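You operate a simulated robot arm through the tools that you are given. There is no shell and no other tool.

The job below is to be done with a simulated robot arm. You get a single attempt, and the scene is never put back.

Task
Put things in order on the top of the corner bench. At the end: the scoop from the top of the corner bench stands where the small cake stood; the wide nozzle from the top of the corner bench stands on top of the large base; the green shaker from the top of the corner bench stands where the wide nozzle stood; the white carton from the top of the corner bench is on the grey square tray; the small cake from the top of the corner bench stands where the green shaker stood; whatever was shut is shut again. Leave all else as you found it, and nothing knocked over.

It is judged by the outcome, as a careful person would: the job done as asked, and still so three seconds after it is handed in. It fails if anything else is knocked over, pushed out of place, dropped, spilled or broken.

Robot
A 7-joint arm with a two-finger gripper, fixed in place. Base frame: the origin is on the floor under the middle of its stand, x ahead of it, y to its left, z up; the work surface is at about z = 0.88. Units: m, degrees, N and s.
With the tool pointing down near the work surface it reaches from about 0.34 to 0.72 m from the base axis. Its first joint turns from -66.0 to 66.0 degrees. Payload 2.45 kg.
The TCP is the grasp point between the finger pads, 0.026 m short of the fingertips. In the tool frame z runs along the fingers and y along their closing line. The gripper opens to 0.096 m; its body begins 0.069 m behind the TCP.
Orientation is that of the tool frame in the base frame, as a unit quaternion [w, x, y, z]. With the fingers straight down and closing along the base's y, the tool's x points along the base's -x, its y along +y and its z along -z.

Tools
- The arm moves only by the tool nudge_tool. Its argument "plan" is one flat list of numbers, 7 for each row, row after row: the turn, a rotation vector about the base's x, y, z in units of 60 degrees (1.0 is 60 degrees), then the shift along the base's x, y, z in units of 100 mm (1.0 is 100 mm), then the opening, from 0 (shut) to 1 (fully open). In form: [wx, wy, wz, dx, dy, dz, hand, wx, wy, wz, dx, dy, dz, hand, ...]. A call has 1 to 20 rows; each row is the pose to reach, as a shift and turn from the pose commanded when the call began. A call with a number of a shift or a turn outside -1 to 1 is refused whole. Rows are played at 5 a second. More than 0.05 m and 8.6 degrees between two rows, or a gripper value outside its range, and nothing of the call is played. Where a pose cannot be reached the arm comes as near as it can. A force on the tool above 40 N (or 10 N above the force at the start of the call, whichever is more), or a blocked arm, ends the call early, and 0.2 s more pass. The fingers move at their own pace (about 0.05 m/s each) and stop on an object; they squeeze with about 21 N. The grip force told is the motor's: it shows also when the fingers shut on nothing. Time passes only in rows, and 0.2 s behind the last, so rows that repeat a pose let the fingers close. It gives the time, the measured TCP pose, the force on the tool (base axes), the opening and the grip force at its end, in the units of the frame above (readings bear some noise), with the torque about the TCP (base axes, N m) and any sound that the robot's microphone picked up.
- Cameras (640 x 400 px; columns grow to the right, rows downward): "scene" is fixed at [0.1659, -0.3941, 1.4179]; the picture's right is [0.76, -0.64, 0.00], its down [-0.39, -0.46, -0.80] and it looks along [0.51, 0.61, -0.60] (base axes); focal length 348 px, centre (320, 200). "wrist" rides on the gripper at [0.082, 0.003, -0.098] in the tool frame; the picture's right is [-0.04, 1.00, 0.00], its down [-0.73, -0.03, -0.68] and it looks along [-0.68, -0.03, 0.73] (tool axes); focal length 256 px, centre (320, 200). There is no depth. A picture from a camera that has moved, and an enlarged one, comes with that camera's place and axes in the base frame and with its lens.
- grab_frame(camera): a new picture of that camera. The clock stands still meanwhile.
- enlarge(camera, box): a new picture of the part [left, top, right, bottom] of that camera's present view, enlarged. The clock stands still meanwhile.
- hand_in(): hands the job in; it is judged then, once.

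Nothing tells you positions but the pictures and the camera data. Unless the task says otherwise, let go and move clear before handing in.

The tools are called after ">>>" as name(argument=value, ...) on one line, values as JSON. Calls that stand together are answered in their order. nudge_tool: Moves the arm, as the interface text tells. Its arguments: {"type":"object","properties":{"plan":{"type":"array"}},"required":["plan"]} The other tools are called the same way: grab_frame (camera) takes a picture; enlarge (camera, box) takes an enlarged picture of a part of a camera's view; hand_in () hands the job in.

At the start:

```text
time_s: 0.0
ee_pos: [0.3559, -0.1, 1.1348]
orientation: [0.0, 0.0, 1.0, 0.0]
contact_force: [0.6, 0.2, -0.2]
wrist_torque: [0.0, 0.02, -0.01]
grip_width: 0.096
finger_force: 0.1
```

scene: 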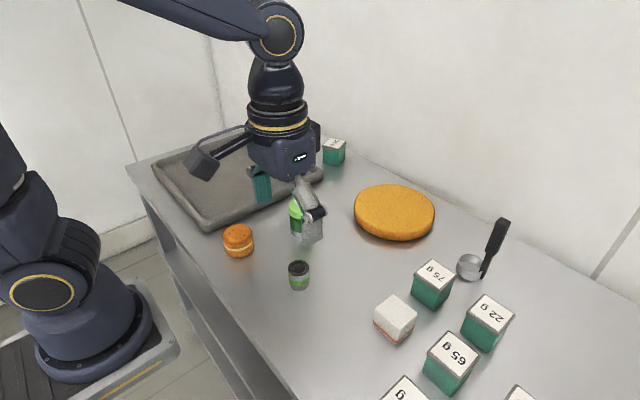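
wrist: 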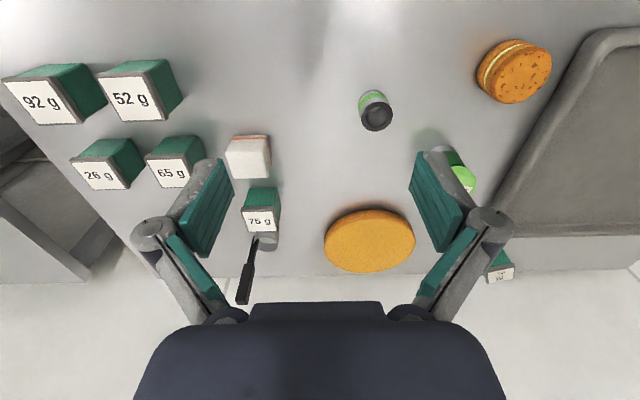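

I see a bench with a grey tray on the left, a small orange cake, two green cylindrical items, a large orange base, a white carton, a scoop and several weighed cubes. I'll look closer before moving.

>>> enlarge(camera="scene", box=[200, 160, 360, 300])

>>> enlarge(camera="scene", box=[340, 180, 600, 400])

>>> enlarge(camera="scene", box=[110, 100, 370, 260])

>>> enlarge(camera="wrist", box=[320, 20, 640, 300])

>>> enlarge(camera="wrist", box=[0, 20, 320, 320])

```text
2.86 times, centred on (280, 230) of scene
camera zoom: at [0.1659, -0.3941, 1.4179], right [0.76, -0.64, 0.0], down [-0.39, -0.46, -0.8], along [0.51, 0.61, -0.6], focal length 994 px, centre (434, 114)
```

zoom: 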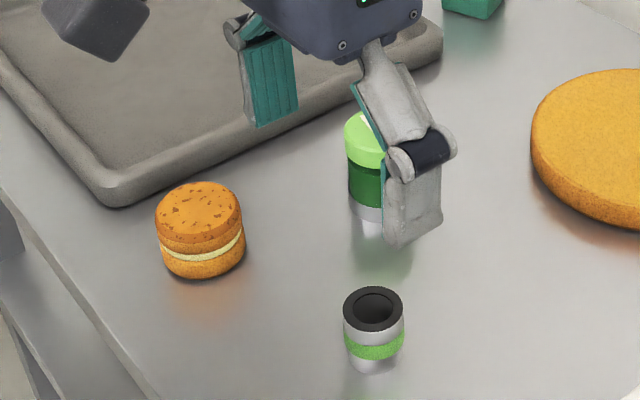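

```text
1.82 times, centred on (470, 290) of scene
camera zoom: at [0.1659, -0.3941, 1.4179], right [0.76, -0.64, 0.0], down [-0.39, -0.46, -0.8], along [0.51, 0.61, -0.6], focal length 633 px, centre (47, 36)
```

zoom: 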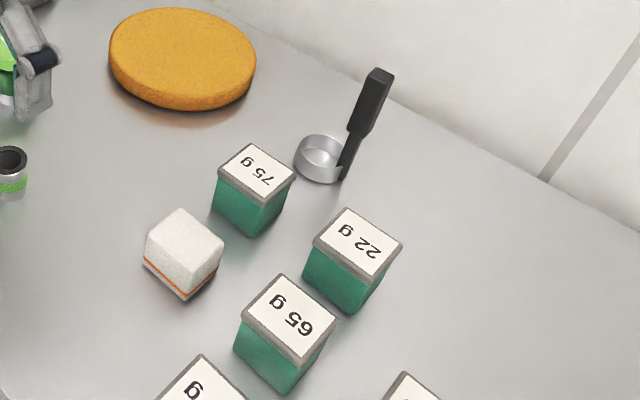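

```text
2.46 times, centred on (240, 180) of scene
camera zoom: at [0.1659, -0.3941, 1.4179], right [0.76, -0.64, 0.0], down [-0.39, -0.46, -0.8], along [0.51, 0.61, -0.6], focal length 857 px, centre (517, 249)
```

zoom: 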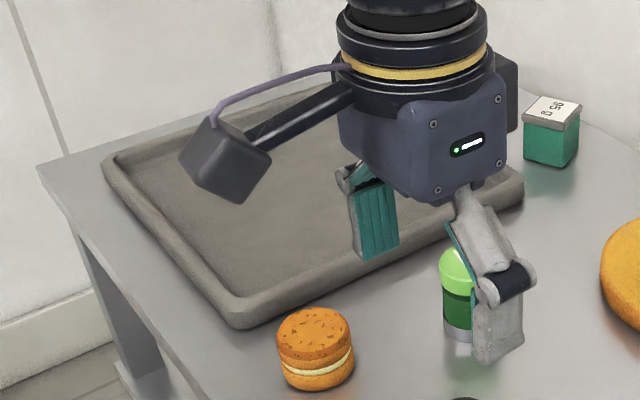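

```text
1.43 times, centred on (480, 160) of wrist
camera zoom: at [0.2734, -0.0975, 1.2338], right [0.04, 1.0, 0.0], down [0.73, -0.03, 0.68], along [0.68, -0.03, -0.73], focal length 366 px, centre (91, 257)
```

zoom: 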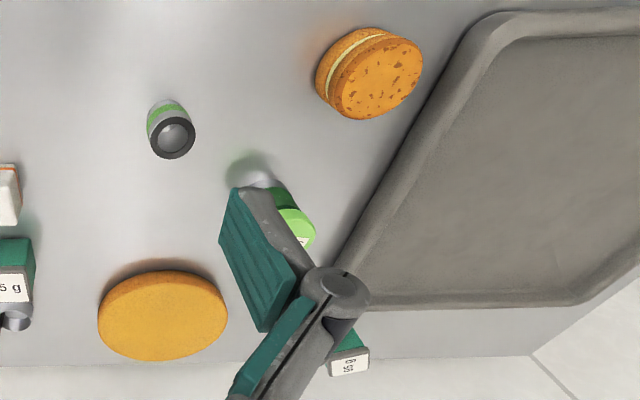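

```text
1.33 times, centred on (160, 170) of wrist
camera zoom: at [0.2734, -0.0975, 1.2338], right [0.04, 1.0, 0.0], down [0.73, -0.03, 0.68], along [0.68, -0.03, -0.73], focal length 341 px, centre (533, 240)
```

zoom: 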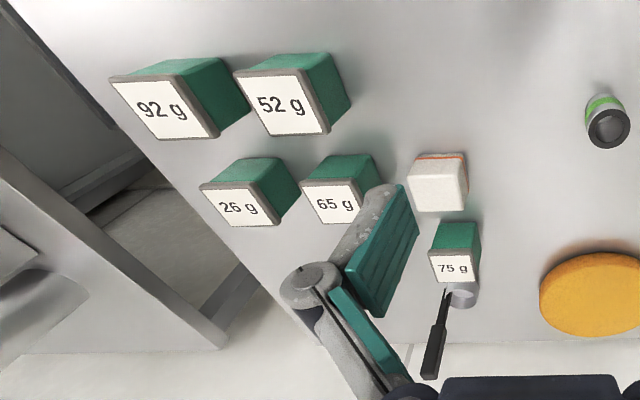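

The small open cylinder with a black mouth (about x 0.41, y -0.04) looks like the wide nozzle. The light-green-capped cylinder (about 0.49, 0.07) is the shaker, and the cake is near (0.38, 0.13). I'll move above the nozzle at a safe height and refine these positions with the wrist camera.

>>> nudge_tool(plan=[0, 0, 0, 0.2, 0.2, -0.2, 1, 0, 0, 0, 0.4, 0.4, -0.4, 1, 0, 0, 0, 0.57, 0.62, -0.6, 1, 0, 0, 0, 0.57, 0.62, -0.6, 1])

>>> grab_frame(camera="wrist")

>>> grab_frame(camera="scene")

```text
time_s: 1.0
ee_pos: [0.4132, -0.0353, 1.0747]
orientation: [0.0, 0.0, 1.0, 0.0]
contact_force: [-1.7, -0.4, -0.4]
wrist_torque: [-0.04, -0.01, -0.04]
grip_width: 0.0957
finger_force: 0.1
```

```text
taken
camera wrist: at [0.3301, -0.0338, 1.1733], right [0.04, 1.0, 0.0], down [0.73, -0.03, 0.68], along [0.68, -0.03, -0.73], focal length 256 px, centre (320, 200)
```

wrist: 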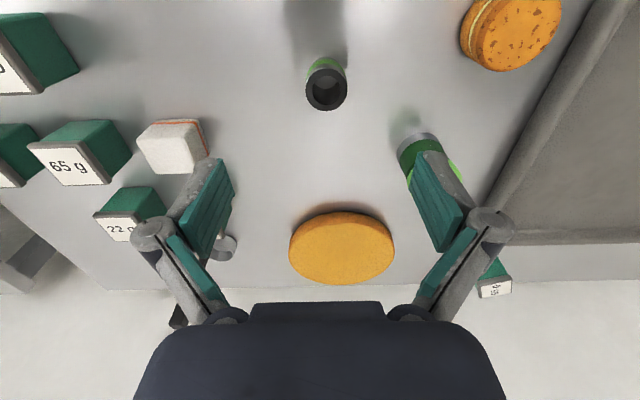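

```text
taken
```

scene: 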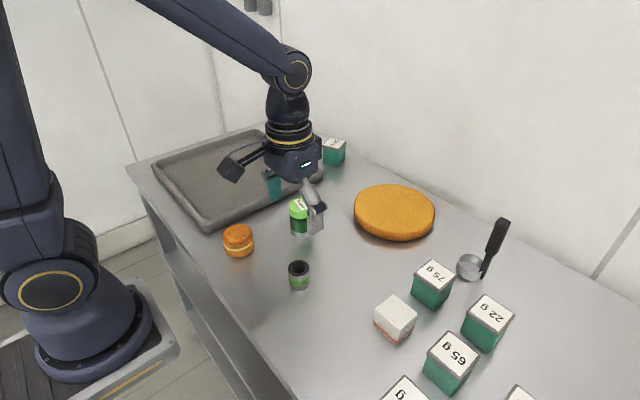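

The nozzle sits almost under the tool. I'll zoom in on the nozzle and the shaker to pin down centres and heights.

>>> enlarge(camera="scene", box=[260, 180, 340, 300])

>>> enlarge(camera="wrist", box=[270, 30, 390, 130])

>>> enlarge(camera="wrist", box=[380, 0, 580, 200])

>>> enlarge(camera="wrist", box=[260, 180, 430, 310])

```text
3.33 times, centred on (300, 240) of scene
camera zoom: at [0.1659, -0.3941, 1.4179], right [0.76, -0.64, 0.0], down [-0.39, -0.46, -0.8], along [0.51, 0.61, -0.6], focal length 1160 px, centre (387, 67)
```

zoom: 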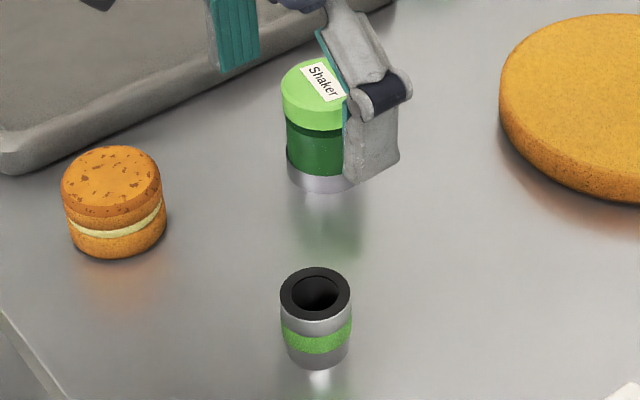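

```text
4.00 times, centred on (330, 80) of wrist
camera zoom: at [0.3301, -0.0338, 1.1733], right [0.04, 1.0, 0.0], down [0.73, -0.03, 0.68], along [0.68, -0.03, -0.73], focal length 1024 px, centre (280, 680)
```

zoom: 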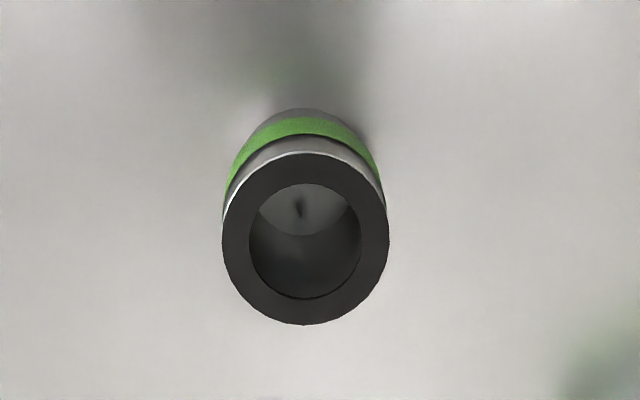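

```text
2.00 times, centred on (480, 100) of wrist
camera zoom: at [0.3301, -0.0338, 1.1733], right [0.04, 1.0, 0.0], down [0.73, -0.03, 0.68], along [0.68, -0.03, -0.73], focal length 512 px, centre (0, 400)
```

zoom: 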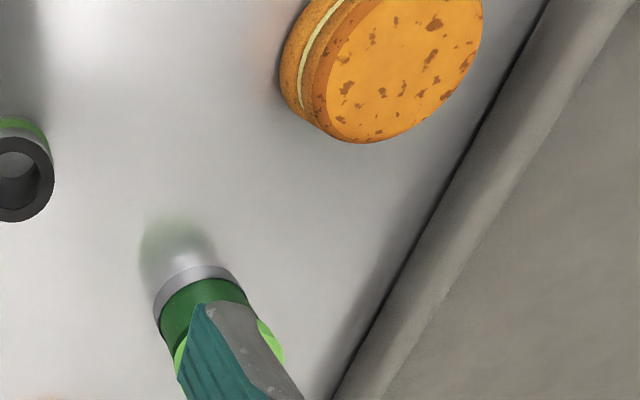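

```text
3.08 times, centred on (345, 245) of wrist
camera zoom: at [0.3301, -0.0338, 1.1733], right [0.04, 1.0, 0.0], down [0.73, -0.03, 0.68], along [0.68, -0.03, -0.73], focal length 788 px, centre (243, 62)
```

zoom: 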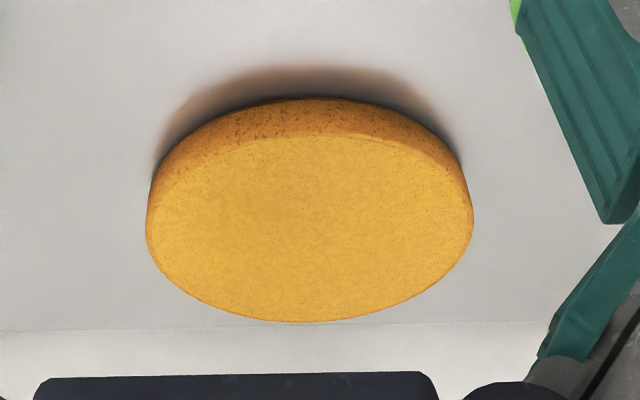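

The nozzle comes out at about (0.418, -0.031), 0.038 m wide and about 0.048 m tall. I'll centre over it and come partway down.

>>> nudge_tool(plan=[0, 0, 0, 0.05, 0.04, -0.3, 1, 0, 0, 0, 0.05, 0.04, -0.6, 1, 0, 0, 0, 0.05, 0.04, -0.9, 1, 0, 0, 0, 0.05, 0.04, -0.9, 1, 0, 0, 0, 0.05, 0.04, -0.9, 1])

>>> grab_frame(camera="wrist")

>>> enlarge(camera="scene", box=[250, 180, 350, 300])

```text
time_s: 2.2
ee_pos: [0.4174, -0.0333, 0.9871]
orientation: [0.0, 0.0, 1.0, 0.0]
contact_force: [0.7, -0.5, 0.8]
wrist_torque: [0.02, -0.02, 0.05]
grip_width: 0.0959
finger_force: 0.1
```

```text
taken
camera wrist: at [0.3359, -0.0311, 1.0861], right [0.04, 1.0, 0.0], down [0.73, -0.03, 0.68], along [0.68, -0.03, -0.73], focal length 256 px, centre (320, 200)
```

wrist: 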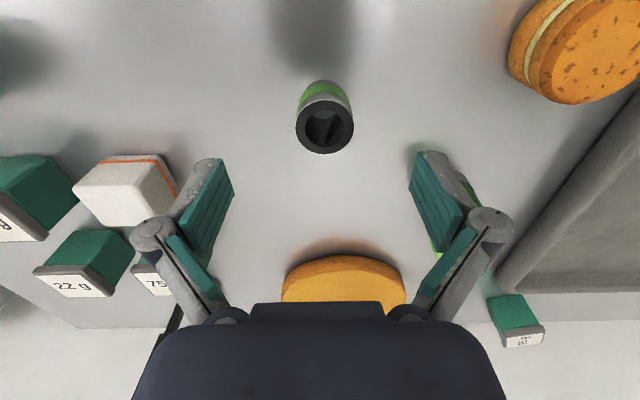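

```text
3.33 times, centred on (300, 240) of scene
camera zoom: at [0.1659, -0.3941, 1.4179], right [0.76, -0.64, 0.0], down [-0.39, -0.46, -0.8], along [0.51, 0.61, -0.6], focal length 1160 px, centre (387, 67)
```

zoom: 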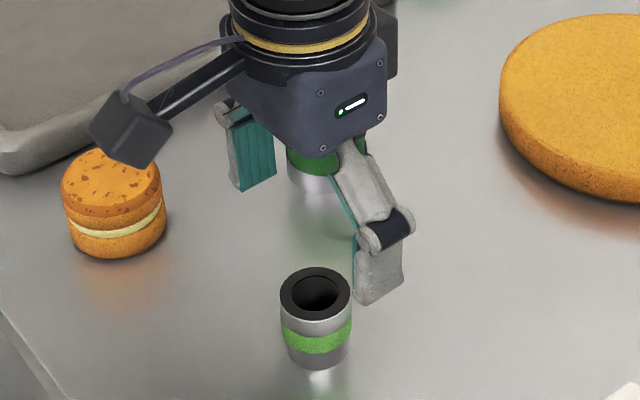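

The nozzle is centred between the fingers. I'll go down and close on it.

>>> nudge_tool(plan=[0, 0, 0, 0, 0.02, -0.3, 1, 0, 0, 0, 0, 0.02, -0.55, 1, 0, 0, 0, 0, 0.02, -0.73, 1, 0, 0, 0, 0, 0.02, -0.73, 1, 0, 0, 0, 0, 0.02, -0.73, 0.3, 0, 0, 0, 0, 0.02, -0.73, 0, 0, 0, 0, 0, 0.02, -0.73, 0, 0, 0, 0, 0, 0.02, -0.73, 0, 0, 0, 0, 0, 0.02, -0.73, 0, 0, 0, 0, 0, 0.02, -0.73, 0])

>>> grab_frame(camera="wrist")

>>> enlarge(camera="scene", box=[250, 180, 350, 300])

```text
time_s: 4.4
ee_pos: [0.4163, -0.0311, 0.9113]
orientation: [-0.001, 0.0, 1.0, 0.0]
contact_force: [-1.3, 0.1, 2.8]
wrist_torque: [0.05, 0.02, -0.02]
grip_width: 0.0389
finger_force: 20.6
```

```text
taken
camera wrist: at [0.3341, -0.0292, 1.0095], right [0.04, 1.0, 0.0], down [0.73, -0.03, 0.68], along [0.68, -0.03, -0.73], focal length 256 px, centre (320, 200)
```

wrist: 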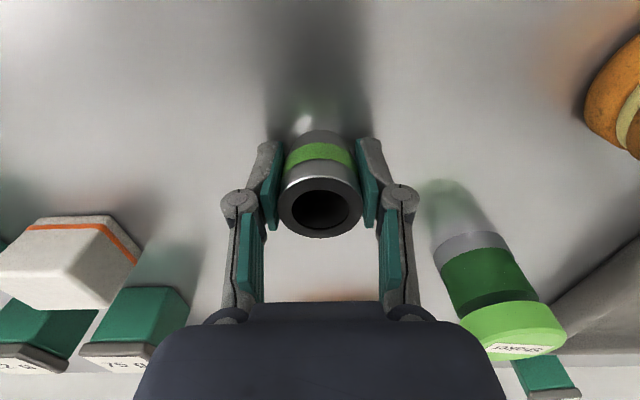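

```text
3.33 times, centred on (300, 240) of scene
camera zoom: at [0.1658, -0.3941, 1.4179], right [0.76, -0.64, 0.0], down [-0.39, -0.46, -0.8], along [0.51, 0.61, -0.6], focal length 1160 px, centre (387, 67)
```

zoom: 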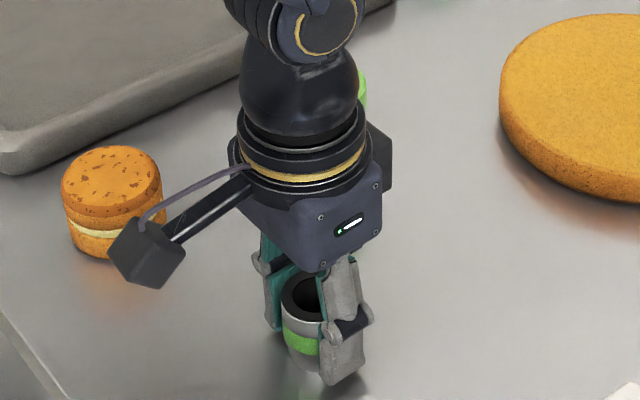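

The nozzle is gripped at 38.9 mm, with its old spot at about (0.416, -0.031). I'll lift it and carry it towards the large base.

>>> nudge_tool(plan=[0, 0, 0, 0, 0, 0.2, 0, 0, 0, 0, 0, 0, 0.5, 0, 0, 0, 0, 0, 0, 0.9, 0, 0, 0, 0, 0.3, 0, 0.95, 0, 0, 0, 0, 0.65, 0, 0.95, 0, 0, 0, 0, 1.0, 0.05, 0.95, 0, 0, 0, 0, 1.0, 0.05, 0.95, 0])

>>> nudge_tool(plan=[0, 0, 0, 0.3, 0.05, 0, 0, 0, 0, 0, 0.65, 0.1, 0, 0, 0, 0, 0, 0.9, 0.15, 0, 0, 0, 0, 0, 0.9, 0.15, 0, 0, 0, 0, 0, 0.9, 0.15, 0, 0])

>>> grab_frame(camera="wrist")

>>> grab_frame(camera="scene")

```text
time_s: 6.0
ee_pos: [0.5189, -0.0276, 1.0103]
orientation: [0.001, 0.0, 1.0, 0.0]
contact_force: [0.3, 0.2, 1.8]
wrist_torque: [0.0, 0.01, -0.04]
grip_width: 0.0
finger_force: 20.9
```

```text
time_s: 7.2
ee_pos: [0.6077, -0.0102, 1.0081]
orientation: [0.0, 0.0, 1.0, 0.0]
contact_force: [0.7, 0.1, 0.3]
wrist_torque: [-0.01, -0.04, -0.01]
grip_width: 0.0002
finger_force: 21.4
```

```text
taken
camera wrist: at [0.5257, -0.0097, 1.1058], right [0.04, 1.0, 0.0], down [0.73, -0.03, 0.68], along [0.68, -0.03, -0.73], focal length 256 px, centre (320, 200)
```

wrist: 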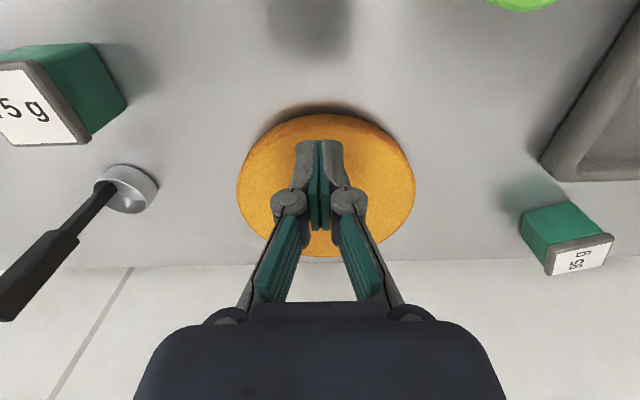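

```text
taken
```

scene: 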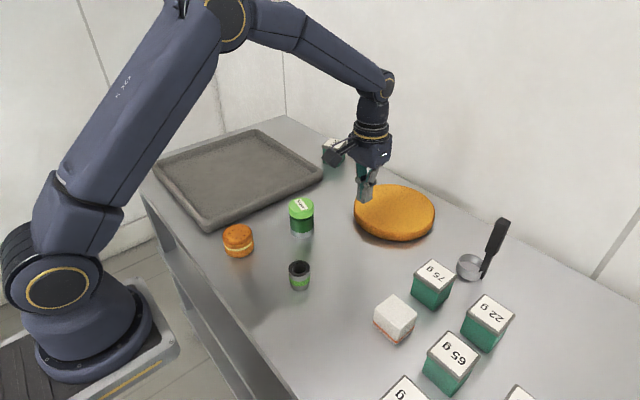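

The nozzle slipped out during the lift: the fingers are shut on nothing, and it appears to be standing near its old place. I'll check it closely before trying again.

>>> enlarge(camera="scene", box=[270, 240, 330, 300])

>>> enlarge(camera="scene", box=[250, 180, 350, 300])

>>> enlarge(camera="wrist", box=[0, 120, 240, 330])

```text
6.67 times, centred on (300, 270) of scene
camera zoom: at [0.1659, -0.3941, 1.4179], right [0.76, -0.64, 0.0], down [-0.39, -0.46, -0.8], along [0.51, 0.61, -0.6], focal length 2320 px, centre (453, -267)
```

zoom: 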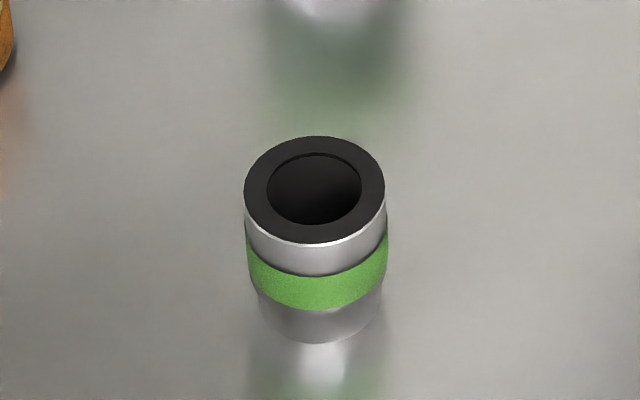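

```text
3.33 times, centred on (300, 240) of scene
camera zoom: at [0.1659, -0.3941, 1.4179], right [0.76, -0.64, 0.0], down [-0.39, -0.46, -0.8], along [0.51, 0.61, -0.6], focal length 1160 px, centre (387, 67)
```

zoom: 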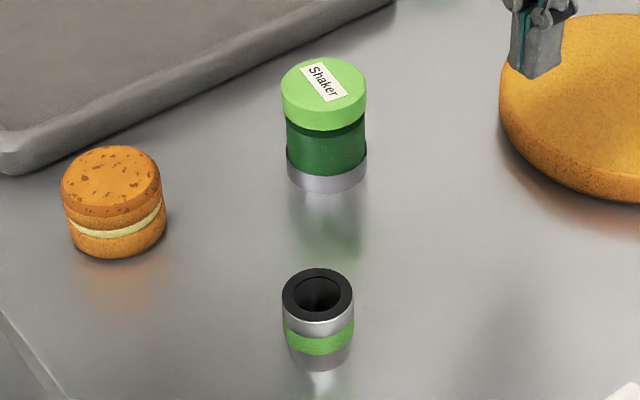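

```text
1.90 times, centred on (120, 225) of wrist
camera zoom: at [0.5257, -0.0097, 1.1058], right [0.04, 1.0, 0.0], down [0.73, -0.03, 0.68], along [0.68, -0.03, -0.73], focal length 488 px, centre (701, 152)
```

zoom: 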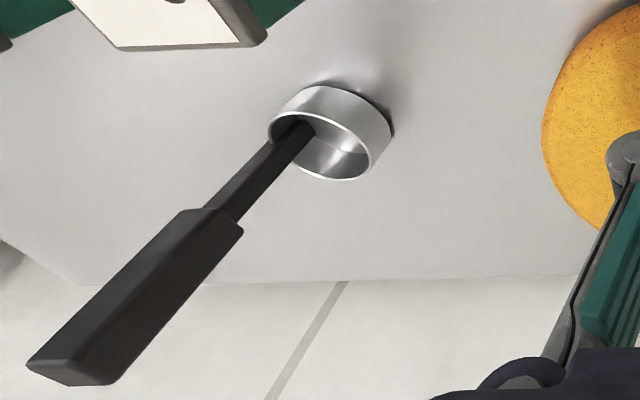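

It's still upright, shifted by only 1–2 mm. I'll go back over it, open, and this time grip at the green band and test with a very slow lift.

>>> nudge_tool(plan=[0, 0, 0, -0.33, -0.05, 0.05, 0, 0, 0, 0, -0.66, -0.1, 0.05, 0.3, 0, 0, 0, -0.95, -0.15, 0.05, 0.6, 0, 0, 0, -0.95, -0.15, 0.05, 1])

>>> nudge_tool(plan=[0, 0, 0, -0.33, -0.02, 0, 1, 0, 0, 0, -0.66, -0.04, 0, 1, 0, 0, 0, -0.95, -0.06, 0, 1, 0, 0, 0, -0.95, -0.06, 0, 1, 0, 0, 0, -0.95, -0.06, 0, 1, 0, 0, 0, -0.95, -0.06, 0, 1])

>>> enlarge(camera="wrist", box=[200, 60, 440, 210])

```text
time_s: 8.2
ee_pos: [0.5115, -0.0284, 1.0101]
orientation: [0.0, 0.0, 1.0, 0.0]
contact_force: [-0.4, -0.9, -0.5]
wrist_torque: [-0.01, 0.02, 0.01]
grip_width: 0.0657
finger_force: 0.1
```

```text
time_s: 9.6
ee_pos: [0.4171, -0.036, 1.0115]
orientation: [0.0, 0.0, 1.0, 0.0]
contact_force: [0.2, 0.4, 0.2]
wrist_torque: [0.0, 0.01, 0.03]
grip_width: 0.096
finger_force: 0.0
```

```text
2.67 times, centred on (320, 135) of wrist
camera zoom: at [0.3349, -0.0329, 1.1098], right [0.04, 1.0, 0.0], down [0.73, -0.03, 0.68], along [0.68, -0.03, -0.73], focal length 683 px, centre (320, 373)
```

zoom: 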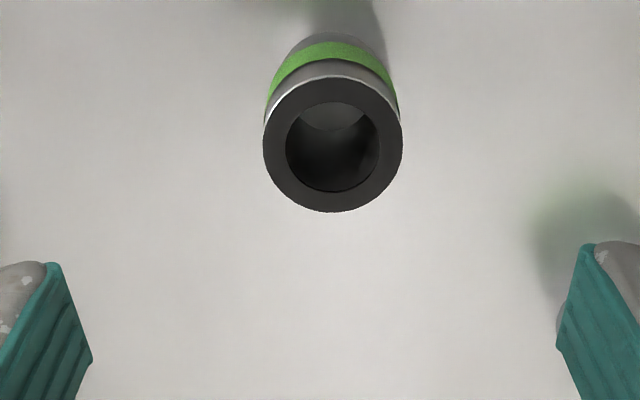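

The nozzle is at about (0.4175, -0.033). I'm lowering to just above the bench so the pads cover the green band, then gripping.

>>> nudge_tool(plan=[0, 0, 0, 0, 0.03, -0.4, 1, 0, 0, 0, 0, 0.03, -0.8, 1, 0, 0, 0, 0, 0.03, -1.0, 1, 0, 0, 0, 0, 0.03, -1.0, 1])

>>> nudge_tool(plan=[0, 0, 0, 0, 0, -0.03, 1, 0, 0, 0, 0, 0, -0.03, 0.6, 0, 0, 0, 0, 0, -0.03, 0.2, 0, 0, 0, 0, 0, -0.03, 0, 0, 0, 0, 0, 0, -0.03, 0, 0, 0, 0, 0, 0, -0.03, 0, 0, 0, 0, 0, 0, -0.03, 0, 0, 0, 0, 0, 0, -0.03, 0])

>>> nudge_tool(plan=[0, 0, 0, 0, 0, 0.01, 0, 0, 0, 0, 0, 0, 0.02, 0, 0, 0, 0, 0, 0, 0.03, 0, 0, 0, 0, 0, 0, 0.04, 0, 0, 0, 0, 0, 0, 0.05, 0])

>>> grab_frame(camera="wrist")

>>> enlarge(camera="scene", box=[260, 230, 340, 300])

```text
time_s: 10.6
ee_pos: [0.4202, -0.0314, 0.9102]
orientation: [0.0, -0.001, 1.0, -0.001]
contact_force: [0.0, -0.3, 0.6]
wrist_torque: [0.01, 0.04, -0.01]
grip_width: 0.0959
finger_force: 0.1
```

```text
time_s: 12.4
ee_pos: [0.4205, -0.0296, 0.9077]
orientation: [0.0, 0.001, 1.0, 0.0]
contact_force: [-0.2, -0.5, 2.0]
wrist_torque: [-0.02, 0.02, 0.02]
grip_width: 0.0385
finger_force: 21.0
```

```text
time_s: 13.6
ee_pos: [0.4195, -0.0297, 0.9159]
orientation: [0.0, 0.0, 1.0, -0.001]
contact_force: [-0.2, 0.3, -0.5]
wrist_torque: [0.01, -0.05, -0.01]
grip_width: 0.0386
finger_force: 21.1
```

```text
taken
camera wrist: at [0.3356, -0.0276, 1.0129], right [0.04, 1.0, 0.0], down [0.73, -0.03, 0.68], along [0.68, -0.03, -0.73], focal length 256 px, centre (320, 200)
```

wrist: 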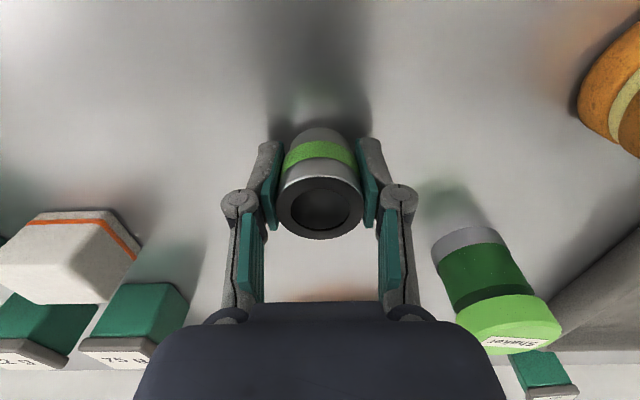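

```text
5.71 times, centred on (300, 265) of scene
camera zoom: at [0.1659, -0.3941, 1.4179], right [0.76, -0.64, 0.0], down [-0.39, -0.46, -0.8], along [0.51, 0.61, -0.6], focal length 1989 px, centre (434, -171)
```

zoom: 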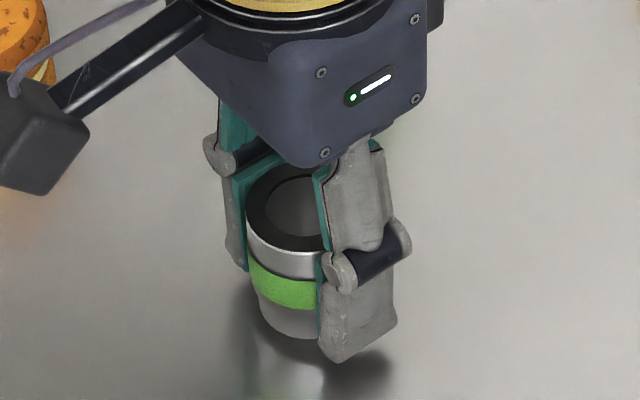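

The grip holds at 38.6 mm and the nozzle seems to rise with the fingers. I'll keep lifting slowly and check again.

>>> nudge_tool(plan=[0, 0, 0, 0, 0, 0.02, 0, 0, 0, 0, 0, 0, 0.05, 0, 0, 0, 0, 0, 0, 0.08, 0, 0, 0, 0, 0, 0, 0.12, 0, 0, 0, 0, 0, 0, 0.16, 0, 0, 0, 0, 0, 0, 0.2, 0, 0, 0, 0, 0, 0, 0.24, 0])

>>> grab_frame(camera="wrist")

>>> enlarge(camera="scene", box=[260, 230, 340, 300])

```text
time_s: 15.2
ee_pos: [0.4181, -0.0289, 0.9374]
orientation: [0.0, 0.0, 1.0, 0.0]
contact_force: [0.1, -0.3, -1.1]
wrist_torque: [0.03, 0.03, -0.02]
grip_width: 0.0385
finger_force: 21.3
```

```text
taken
camera wrist: at [0.3362, -0.0274, 1.0368], right [0.04, 1.0, 0.0], down [0.73, -0.03, 0.68], along [0.68, -0.03, -0.73], focal length 256 px, centre (320, 200)
```

wrist: 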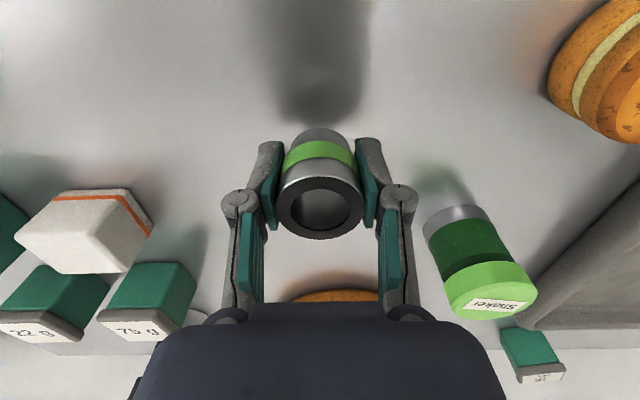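

```text
5.71 times, centred on (300, 265) of scene
camera zoom: at [0.1659, -0.3941, 1.4179], right [0.76, -0.64, 0.0], down [-0.39, -0.46, -0.8], along [0.51, 0.61, -0.6], focal length 1989 px, centre (434, -171)
```

zoom: 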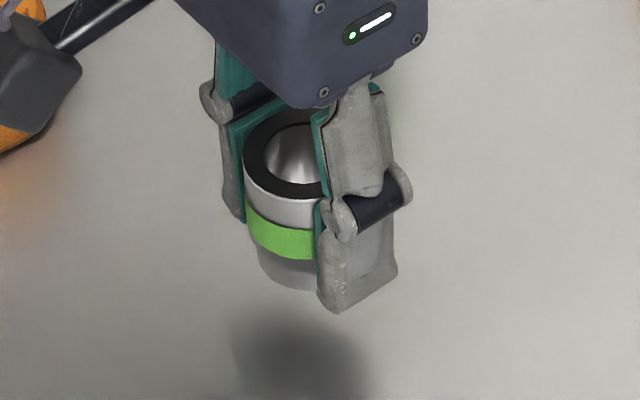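

It's clear of the bench and steady in the grip. I'll raise it further and carry it at a gentle pace towards the large base.

>>> nudge_tool(plan=[0, 0, 0, 0, 0, 0.05, 0, 0, 0, 0, 0, 0, 0.12, 0, 0, 0, 0, 0, 0, 0.2, 0, 0, 0, 0, 0, 0, 0.3, 0, 0, 0, 0, 0, 0, 0.4, 0, 0, 0, 0, 0.05, 0, 0.47, 0, 0, 0, 0, 0.15, 0, 0.5, 0, 0, 0, 0, 0.27, 0.02, 0.5, 0, 0, 0, 0, 0.4, 0.03, 0.5, 0, 0, 0, 0, 0.55, 0.05, 0.5, 0, 0, 0, 0, 0.7, 0.06, 0.5, 0, 0, 0, 0, 0.85, 0.08, 0.5, 0, 0, 0, 0, 0.95, 0.09, 0.5, 0, 0, 0, 0, 1.0, 0.1, 0.5, 0])

>>> grab_frame(camera="wrist")

```text
time_s: 18.2
ee_pos: [0.5196, -0.0186, 0.9887]
orientation: [0.0, 0.0, 1.0, 0.001]
contact_force: [0.7, 0.1, -0.4]
wrist_torque: [0.0, 0.0, -0.02]
grip_width: 0.0382
finger_force: 20.8
```

```text
taken
camera wrist: at [0.4368, -0.017, 1.0873], right [0.04, 1.0, 0.0], down [0.73, -0.03, 0.68], along [0.68, -0.03, -0.73], focal length 256 px, centre (320, 200)
```

wrist: 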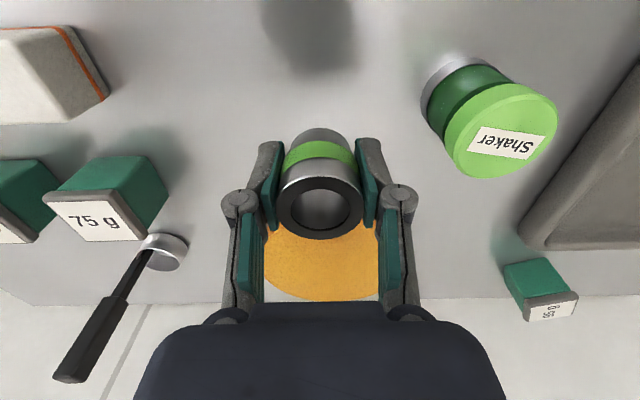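

The nozzle is riding steadily. I'll carry on forward to above the large base.

>>> nudge_tool(plan=[0, 0, 0, 0.05, 0, 0, 0, 0, 0, 0, 0.15, 0.01, 0, 0, 0, 0, 0, 0.27, 0.02, 0, 0, 0, 0, 0, 0.4, 0.03, 0, 0, 0, 0, 0, 0.55, 0.04, 0, 0, 0, 0, 0, 0.7, 0.05, 0, 0, 0, 0, 0, 0.85, 0.06, 0, 0, 0, 0, 0, 0.95, 0.06, 0, 0, 0, 0, 0, 1.0, 0.06, 0, 0])

>>> nudge_tool(plan=[0, 0, 0, 0.05, 0, 0, 0, 0, 0, 0, 0.15, 0, 0, 0, 0, 0, 0, 0.27, 0, 0, 0, 0, 0, 0, 0.4, 0, 0, 0, 0, 0, 0, 0.55, 0, 0, 0, 0, 0, 0, 0.68, 0, 0, 0, 0, 0, 0, 0.75, 0, 0, 0, 0, 0, 0, 0.78, 0, 0, 0, 0, 0, 0, 0.78, 0, 0, 0])

>>> grab_frame(camera="wrist")

>>> enlarge(camera="scene", box=[340, 130, 460, 250])

```text
time_s: 20.2
ee_pos: [0.6192, -0.0136, 0.9885]
orientation: [0.0, 0.0, 1.0, -0.001]
contact_force: [1.4, 0.2, -0.8]
wrist_torque: [0.01, 0.0, -0.03]
grip_width: 0.0384
finger_force: 21.2
```

```text
time_s: 22.2
ee_pos: [0.6966, -0.0139, 0.9872]
orientation: [0.0, -0.001, 1.0, 0.0]
contact_force: [-0.6, 0.6, -1.2]
wrist_torque: [-0.01, -0.01, -0.03]
grip_width: 0.038
finger_force: 21.0
```

```text
taken
camera wrist: at [0.614, -0.0131, 1.087], right [0.04, 1.0, 0.0], down [0.73, -0.03, 0.68], along [0.68, -0.03, -0.73], focal length 256 px, centre (320, 200)
```

wrist: 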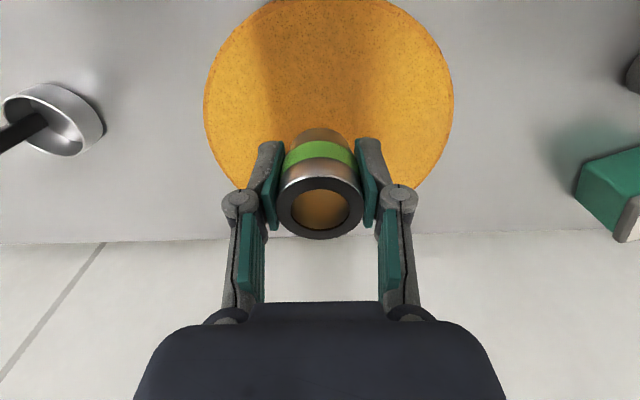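

```text
3.33 times, centred on (400, 190) of scene
camera zoom: at [0.1659, -0.3941, 1.4179], right [0.76, -0.64, 0.0], down [-0.39, -0.46, -0.8], along [0.51, 0.61, -0.6], focal length 1160 px, centre (53, 233)
```

zoom: 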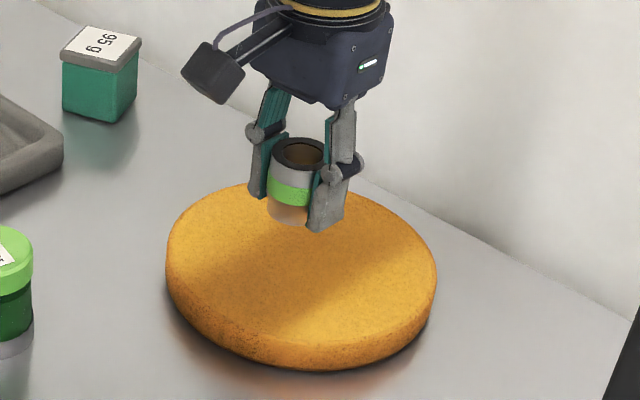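

The nozzle is above the base, a little short of its centre (about 0.72, -0.01). I'll shift slightly further and lower carefully.

>>> nudge_tool(plan=[0, 0, 0, 0.03, 0.02, -0.05, 0, 0, 0, 0, 0.07, 0.03, -0.12, 0, 0, 0, 0, 0.1, 0.03, -0.2, 0, 0, 0, 0, 0.1, 0.03, -0.28, 0, 0, 0, 0, 0.1, 0.03, -0.34, 0, 0, 0, 0, 0.1, 0.03, -0.38, 0, 0, 0, 0, 0.1, 0.03, -0.4, 0, 0, 0, 0, 0.1, 0.03, -0.4, 0])

>>> enlarge(camera="scene", box=[340, 150, 440, 250])

>>> grab_frame(camera="wrist")

```text
time_s: 24.0
ee_pos: [0.7054, -0.0096, 0.9475]
orientation: [0.0, 0.0, 1.0, 0.001]
contact_force: [0.9, -1.0, -1.3]
wrist_torque: [-0.02, 0.01, 0.03]
grip_width: 0.0382
finger_force: 21.0
```

```text
4.00 times, centred on (390, 200) of scene
camera zoom: at [0.1659, -0.3941, 1.4179], right [0.76, -0.64, 0.0], down [-0.39, -0.46, -0.8], along [0.51, 0.61, -0.6], focal length 1392 px, centre (40, 200)
```

zoom: 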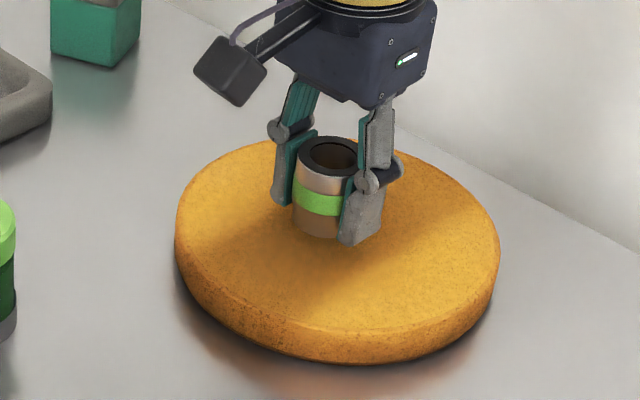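

```text
taken
camera wrist: at [0.6233, -0.0079, 1.0458], right [0.04, 1.0, 0.0], down [0.73, -0.03, 0.68], along [0.68, -0.03, -0.73], focal length 256 px, centre (320, 200)
```

wrist: 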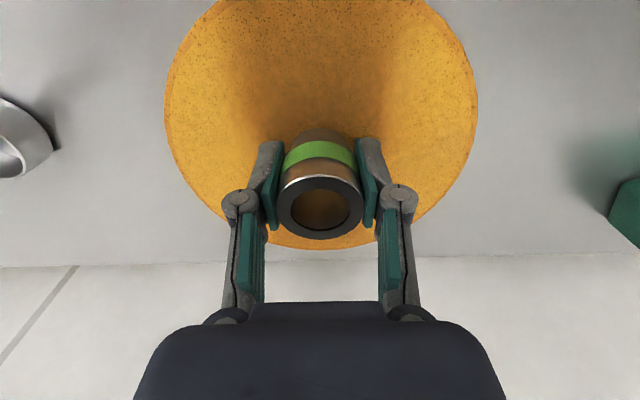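

There's still a small gap. I'm lowering in 2 mm steps while watching the force.

>>> nudge_tool(plan=[0, 0, 0, 0, 0, -0.02, 0, 0, 0, 0, 0, 0, -0.04, 0, 0, 0, 0, 0, 0, -0.05, 0, 0, 0, 0, 0, 0, -0.05, 0])

>>> enlarge(camera="scene", box=[360, 165, 420, 225])

```text
time_s: 25.0
ee_pos: [0.7062, -0.0104, 0.9418]
orientation: [0.0, 0.0, 1.0, 0.0]
contact_force: [0.9, 0.0, -1.3]
wrist_torque: [-0.04, 0.0, 0.0]
grip_width: 0.038
finger_force: 20.9
```

```text
6.67 times, centred on (390, 195) of scene
camera zoom: at [0.1659, -0.3941, 1.4179], right [0.76, -0.64, 0.0], down [-0.39, -0.46, -0.8], along [0.51, 0.61, -0.6], focal length 2320 px, centre (-147, 233)
```

zoom: 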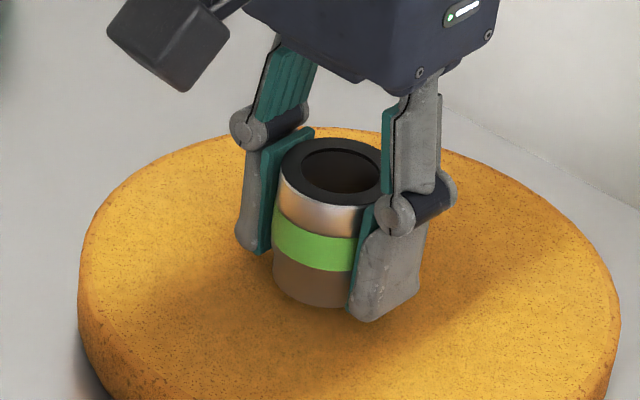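

>>> nudge_tool(plan=[0, 0, 0, 0, 0, -0.01, 0, 0, 0, 0, 0, 0, -0.02, 0, 0, 0, 0, 0, 0, -0.03, 0, 0, 0, 0, 0, 0, -0.03, 0])

>>> enlarge(camera="scene", box=[360, 165, 420, 225])

```text
time_s: 26.0
ee_pos: [0.7066, -0.0108, 0.9414]
orientation: [0.001, 0.0, 1.0, 0.001]
contact_force: [0.0, 0.2, -1.8]
wrist_torque: [-0.02, -0.01, 0.03]
grip_width: 0.0383
finger_force: 20.9
```

```text
6.67 times, centred on (390, 195) of scene
camera zoom: at [0.1659, -0.3941, 1.4179], right [0.76, -0.64, 0.0], down [-0.39, -0.46, -0.8], along [0.51, 0.61, -0.6], focal length 2320 px, centre (-147, 233)
```

zoom: 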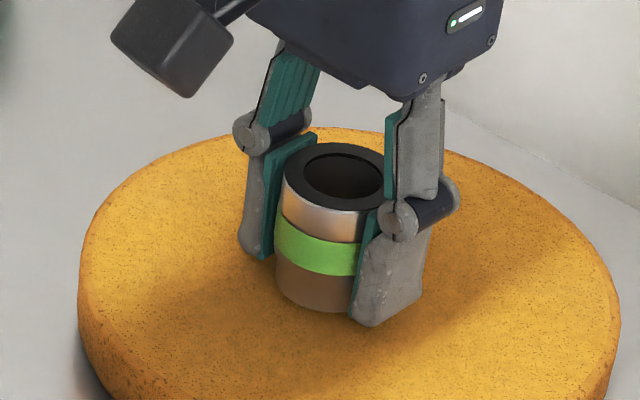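

>>> nudge_tool(plan=[0, 0, 0, 0, 0, -0.015, 0, 0, 0, 0, 0, 0, -0.03, 0, 0, 0, 0, 0, 0, -0.03, 0])

>>> enlarge(camera="scene", box=[360, 165, 420, 225])

```text
time_s: 26.8
ee_pos: [0.7079, -0.0114, 0.9365]
orientation: [0.0, -0.001, 1.0, 0.0]
contact_force: [-0.9, 0.3, -1.6]
wrist_torque: [0.05, 0.0, 0.01]
grip_width: 0.038
finger_force: 20.7
```

```text
6.67 times, centred on (390, 195) of scene
camera zoom: at [0.1659, -0.3941, 1.4179], right [0.76, -0.64, 0.0], down [-0.39, -0.46, -0.8], along [0.51, 0.61, -0.6], focal length 2320 px, centre (-147, 233)
```

zoom: 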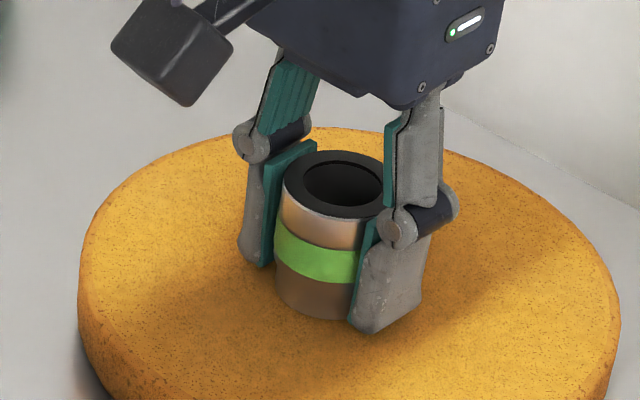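

>>> nudge_tool(plan=[0, 0, 0, 0, 0, -0.01, 0, 0, 0, 0, 0, 0, -0.02, 0, 0, 0, 0, 0, 0, -0.02, 0])

>>> nudge_tool(plan=[0, 0, 0, 0, 0, -0.01, 0, 0, 0, 0, 0, 0, -0.02, 0, 0, 0, 0, 0, 0, -0.02, 0])

>>> enlarge(camera="scene", box=[360, 165, 420, 225])

```text
time_s: 27.6
ee_pos: [0.706, -0.0106, 0.9367]
orientation: [0.001, 0.0, 1.0, 0.0]
contact_force: [-1.5, -1.2, 9.4]
wrist_torque: [-0.01, 0.11, 0.02]
grip_width: 0.0381
finger_force: 21.1
```

```text
time_s: 28.4
ee_pos: [0.7075, -0.0111, 0.9331]
orientation: [0.002, 0.0, 1.0, -0.001]
contact_force: [3.1, -3.7, 17.0]
wrist_torque: [-0.1, -0.07, -0.01]
grip_width: 0.0381
finger_force: 20.6
```

```text
6.67 times, centred on (390, 195) of scene
camera zoom: at [0.1656, -0.3942, 1.4179], right [0.76, -0.64, 0.0], down [-0.39, -0.46, -0.8], along [0.51, 0.61, -0.6], focal length 2320 px, centre (-147, 233)
```

zoom: 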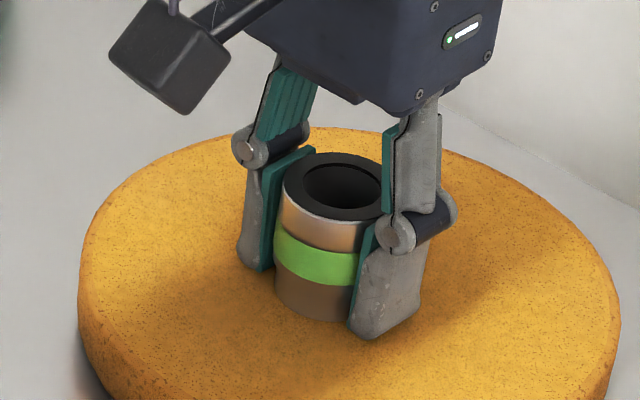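

The nozzle is now in firm contact with the base. I'll relieve the pressure slightly, open, and withdraw straight up.

>>> nudge_tool(plan=[0, 0, 0, 0, 0, 0.01, 0, 0, 0, 0, 0, 0, 0.022, 0, 0, 0, 0, 0, 0, 0.022, 0, 0, 0, 0, 0, 0, 0.022, 0.45, 0, 0, 0, 0, 0, 0.022, 0.6, 0, 0, 0, 0, 0, 0.022, 0.8, 0, 0, 0, 0, 0, 0.022, 0.8, 0, 0, 0, 0, 0, 0.022, 0.8, 0, 0, 0, 0, 0, 0.1, 0.8, 0, 0, 0, 0, 0, 0.3, 0.8, 0, 0, 0, 0, 0, 0.6, 0.8, 0, 0, 0, 0, 0, 0.9, 0.8, 0, 0, 0, 0, 0, 0.9, 0.8])

>>> enlarge(camera="scene", box=[340, 150, 440, 250])

>>> grab_frame(camera="wrist")

```text
time_s: 31.2
ee_pos: [0.7072, -0.0089, 1.0227]
orientation: [0.001, 0.001, 1.0, 0.0]
contact_force: [-0.8, -0.4, -0.2]
wrist_torque: [0.0, -0.01, -0.03]
grip_width: 0.0768
finger_force: 0.1
```

```text
4.00 times, centred on (390, 200) of scene
camera zoom: at [0.1659, -0.3941, 1.4179], right [0.76, -0.64, 0.0], down [-0.39, -0.46, -0.8], along [0.51, 0.61, -0.6], focal length 1392 px, centre (40, 200)
```

zoom: 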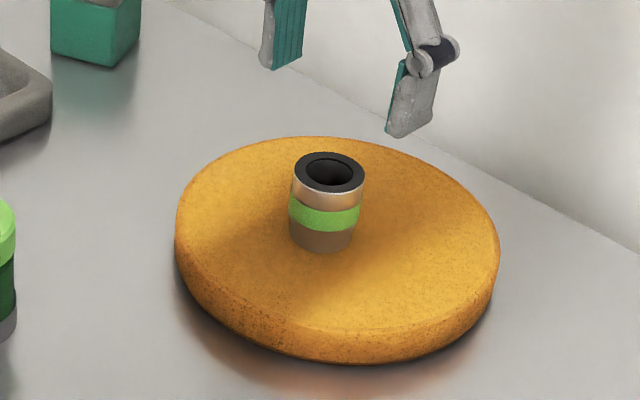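

```text
taken
camera wrist: at [0.6243, -0.0064, 1.122], right [0.04, 1.0, 0.0], down [0.73, -0.03, 0.68], along [0.68, -0.03, -0.73], focal length 256 px, centre (320, 200)
```

wrist: 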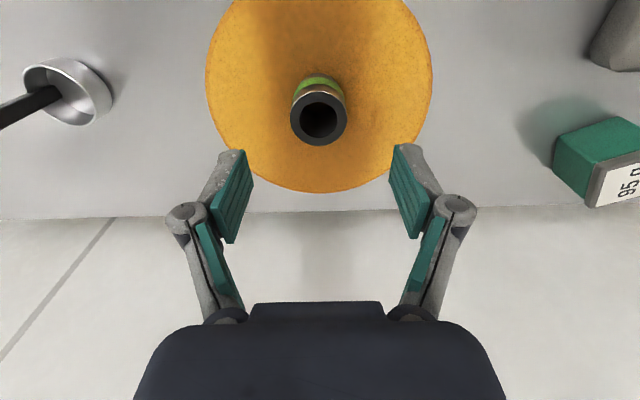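

The nozzle stands well on the large base. Next is the green shaker at roughly (0.516, 0.090), so I'm moving above it.

>>> nudge_tool(plan=[0, 0, 0, -0.2, 0.05, 0.1, 0.8, 0, 0, 0, -0.5, 0.2, 0.15, 1, 0, 0, 0, -0.8, 0.4, 0.15, 1, 0, 0, 0, -1.0, 0.5, 0.15, 1, 0, 0, 0, -1.0, 0.5, 0.15, 1])

>>> nudge_tool(plan=[0, 0, 0, -0.3, 0.2, 0, 1, 0, 0, 0, -0.6, 0.4, 0, 1, 0, 0, 0, -0.9, 0.49, 0, 1, 0, 0, 0, -0.9, 0.49, 0, 1, 0, 0, 0, -0.9, 0.49, 0, 1])

>>> grab_frame(camera="wrist")

>>> grab_frame(camera="scene")

```text
time_s: 32.4
ee_pos: [0.6051, 0.0397, 1.0394]
orientation: [0.0, 0.0, 1.0, 0.001]
contact_force: [-0.4, 0.1, 0.1]
wrist_torque: [0.02, 0.02, -0.01]
grip_width: 0.0962
finger_force: 0.1
```

```text
time_s: 33.6
ee_pos: [0.5135, 0.09, 1.0394]
orientation: [0.0, 0.0, 1.0, 0.0]
contact_force: [0.4, 0.2, 0.3]
wrist_torque: [-0.01, -0.04, 0.04]
grip_width: 0.096
finger_force: 0.0
```

```text
taken
camera wrist: at [0.4308, 0.0916, 1.1372], right [0.04, 1.0, 0.0], down [0.73, -0.03, 0.68], along [0.68, -0.03, -0.73], focal length 256 px, centre (320, 200)
```

wrist: 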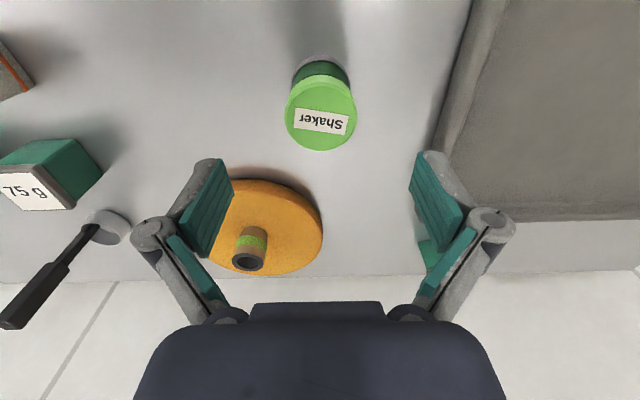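

```text
taken
```

scene: 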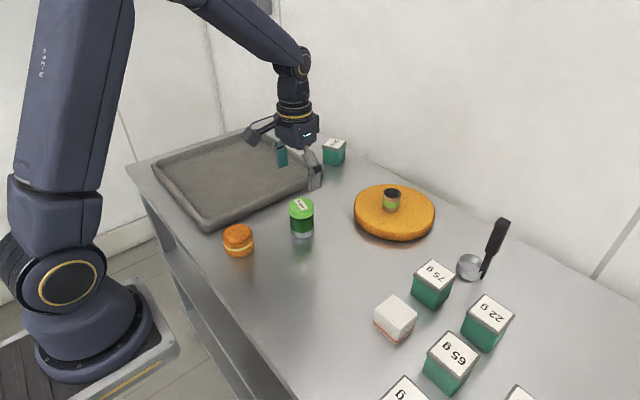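

The shaker is at about (0.516, 0.089), 55 mm wide with its top near z 0.95. I'm centring on it and coming down with the fingers open.

>>> nudge_tool(plan=[0, 0, 0, 0.02, -0.01, -0.2, 1, 0, 0, 0, 0.02, -0.01, -0.45, 1, 0, 0, 0, 0.02, -0.01, -0.6, 1, 0, 0, 0, 0.02, -0.01, -0.6, 1, 0, 0, 0, 0.02, -0.01, -0.6, 1])

>>> enlarge(camera="wrist", box=[200, 60, 440, 260])

```text
time_s: 34.8
ee_pos: [0.5189, 0.0891, 0.9814]
orientation: [0.001, 0.0, 1.0, 0.0]
contact_force: [-0.3, 0.2, 0.0]
wrist_torque: [0.0, -0.01, 0.01]
grip_width: 0.0963
finger_force: 0.1
```

```text
2.00 times, centred on (320, 160) of wrist
camera zoom: at [0.4363, 0.0903, 1.0782], right [0.04, 1.0, 0.0], down [0.73, -0.03, 0.68], along [0.68, -0.03, -0.73], focal length 512 px, centre (320, 280)
```

zoom: 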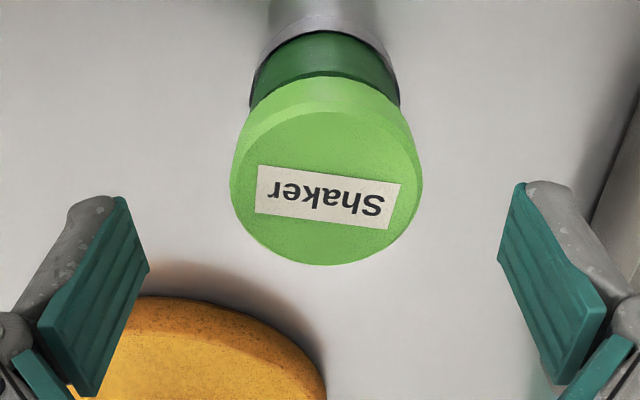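

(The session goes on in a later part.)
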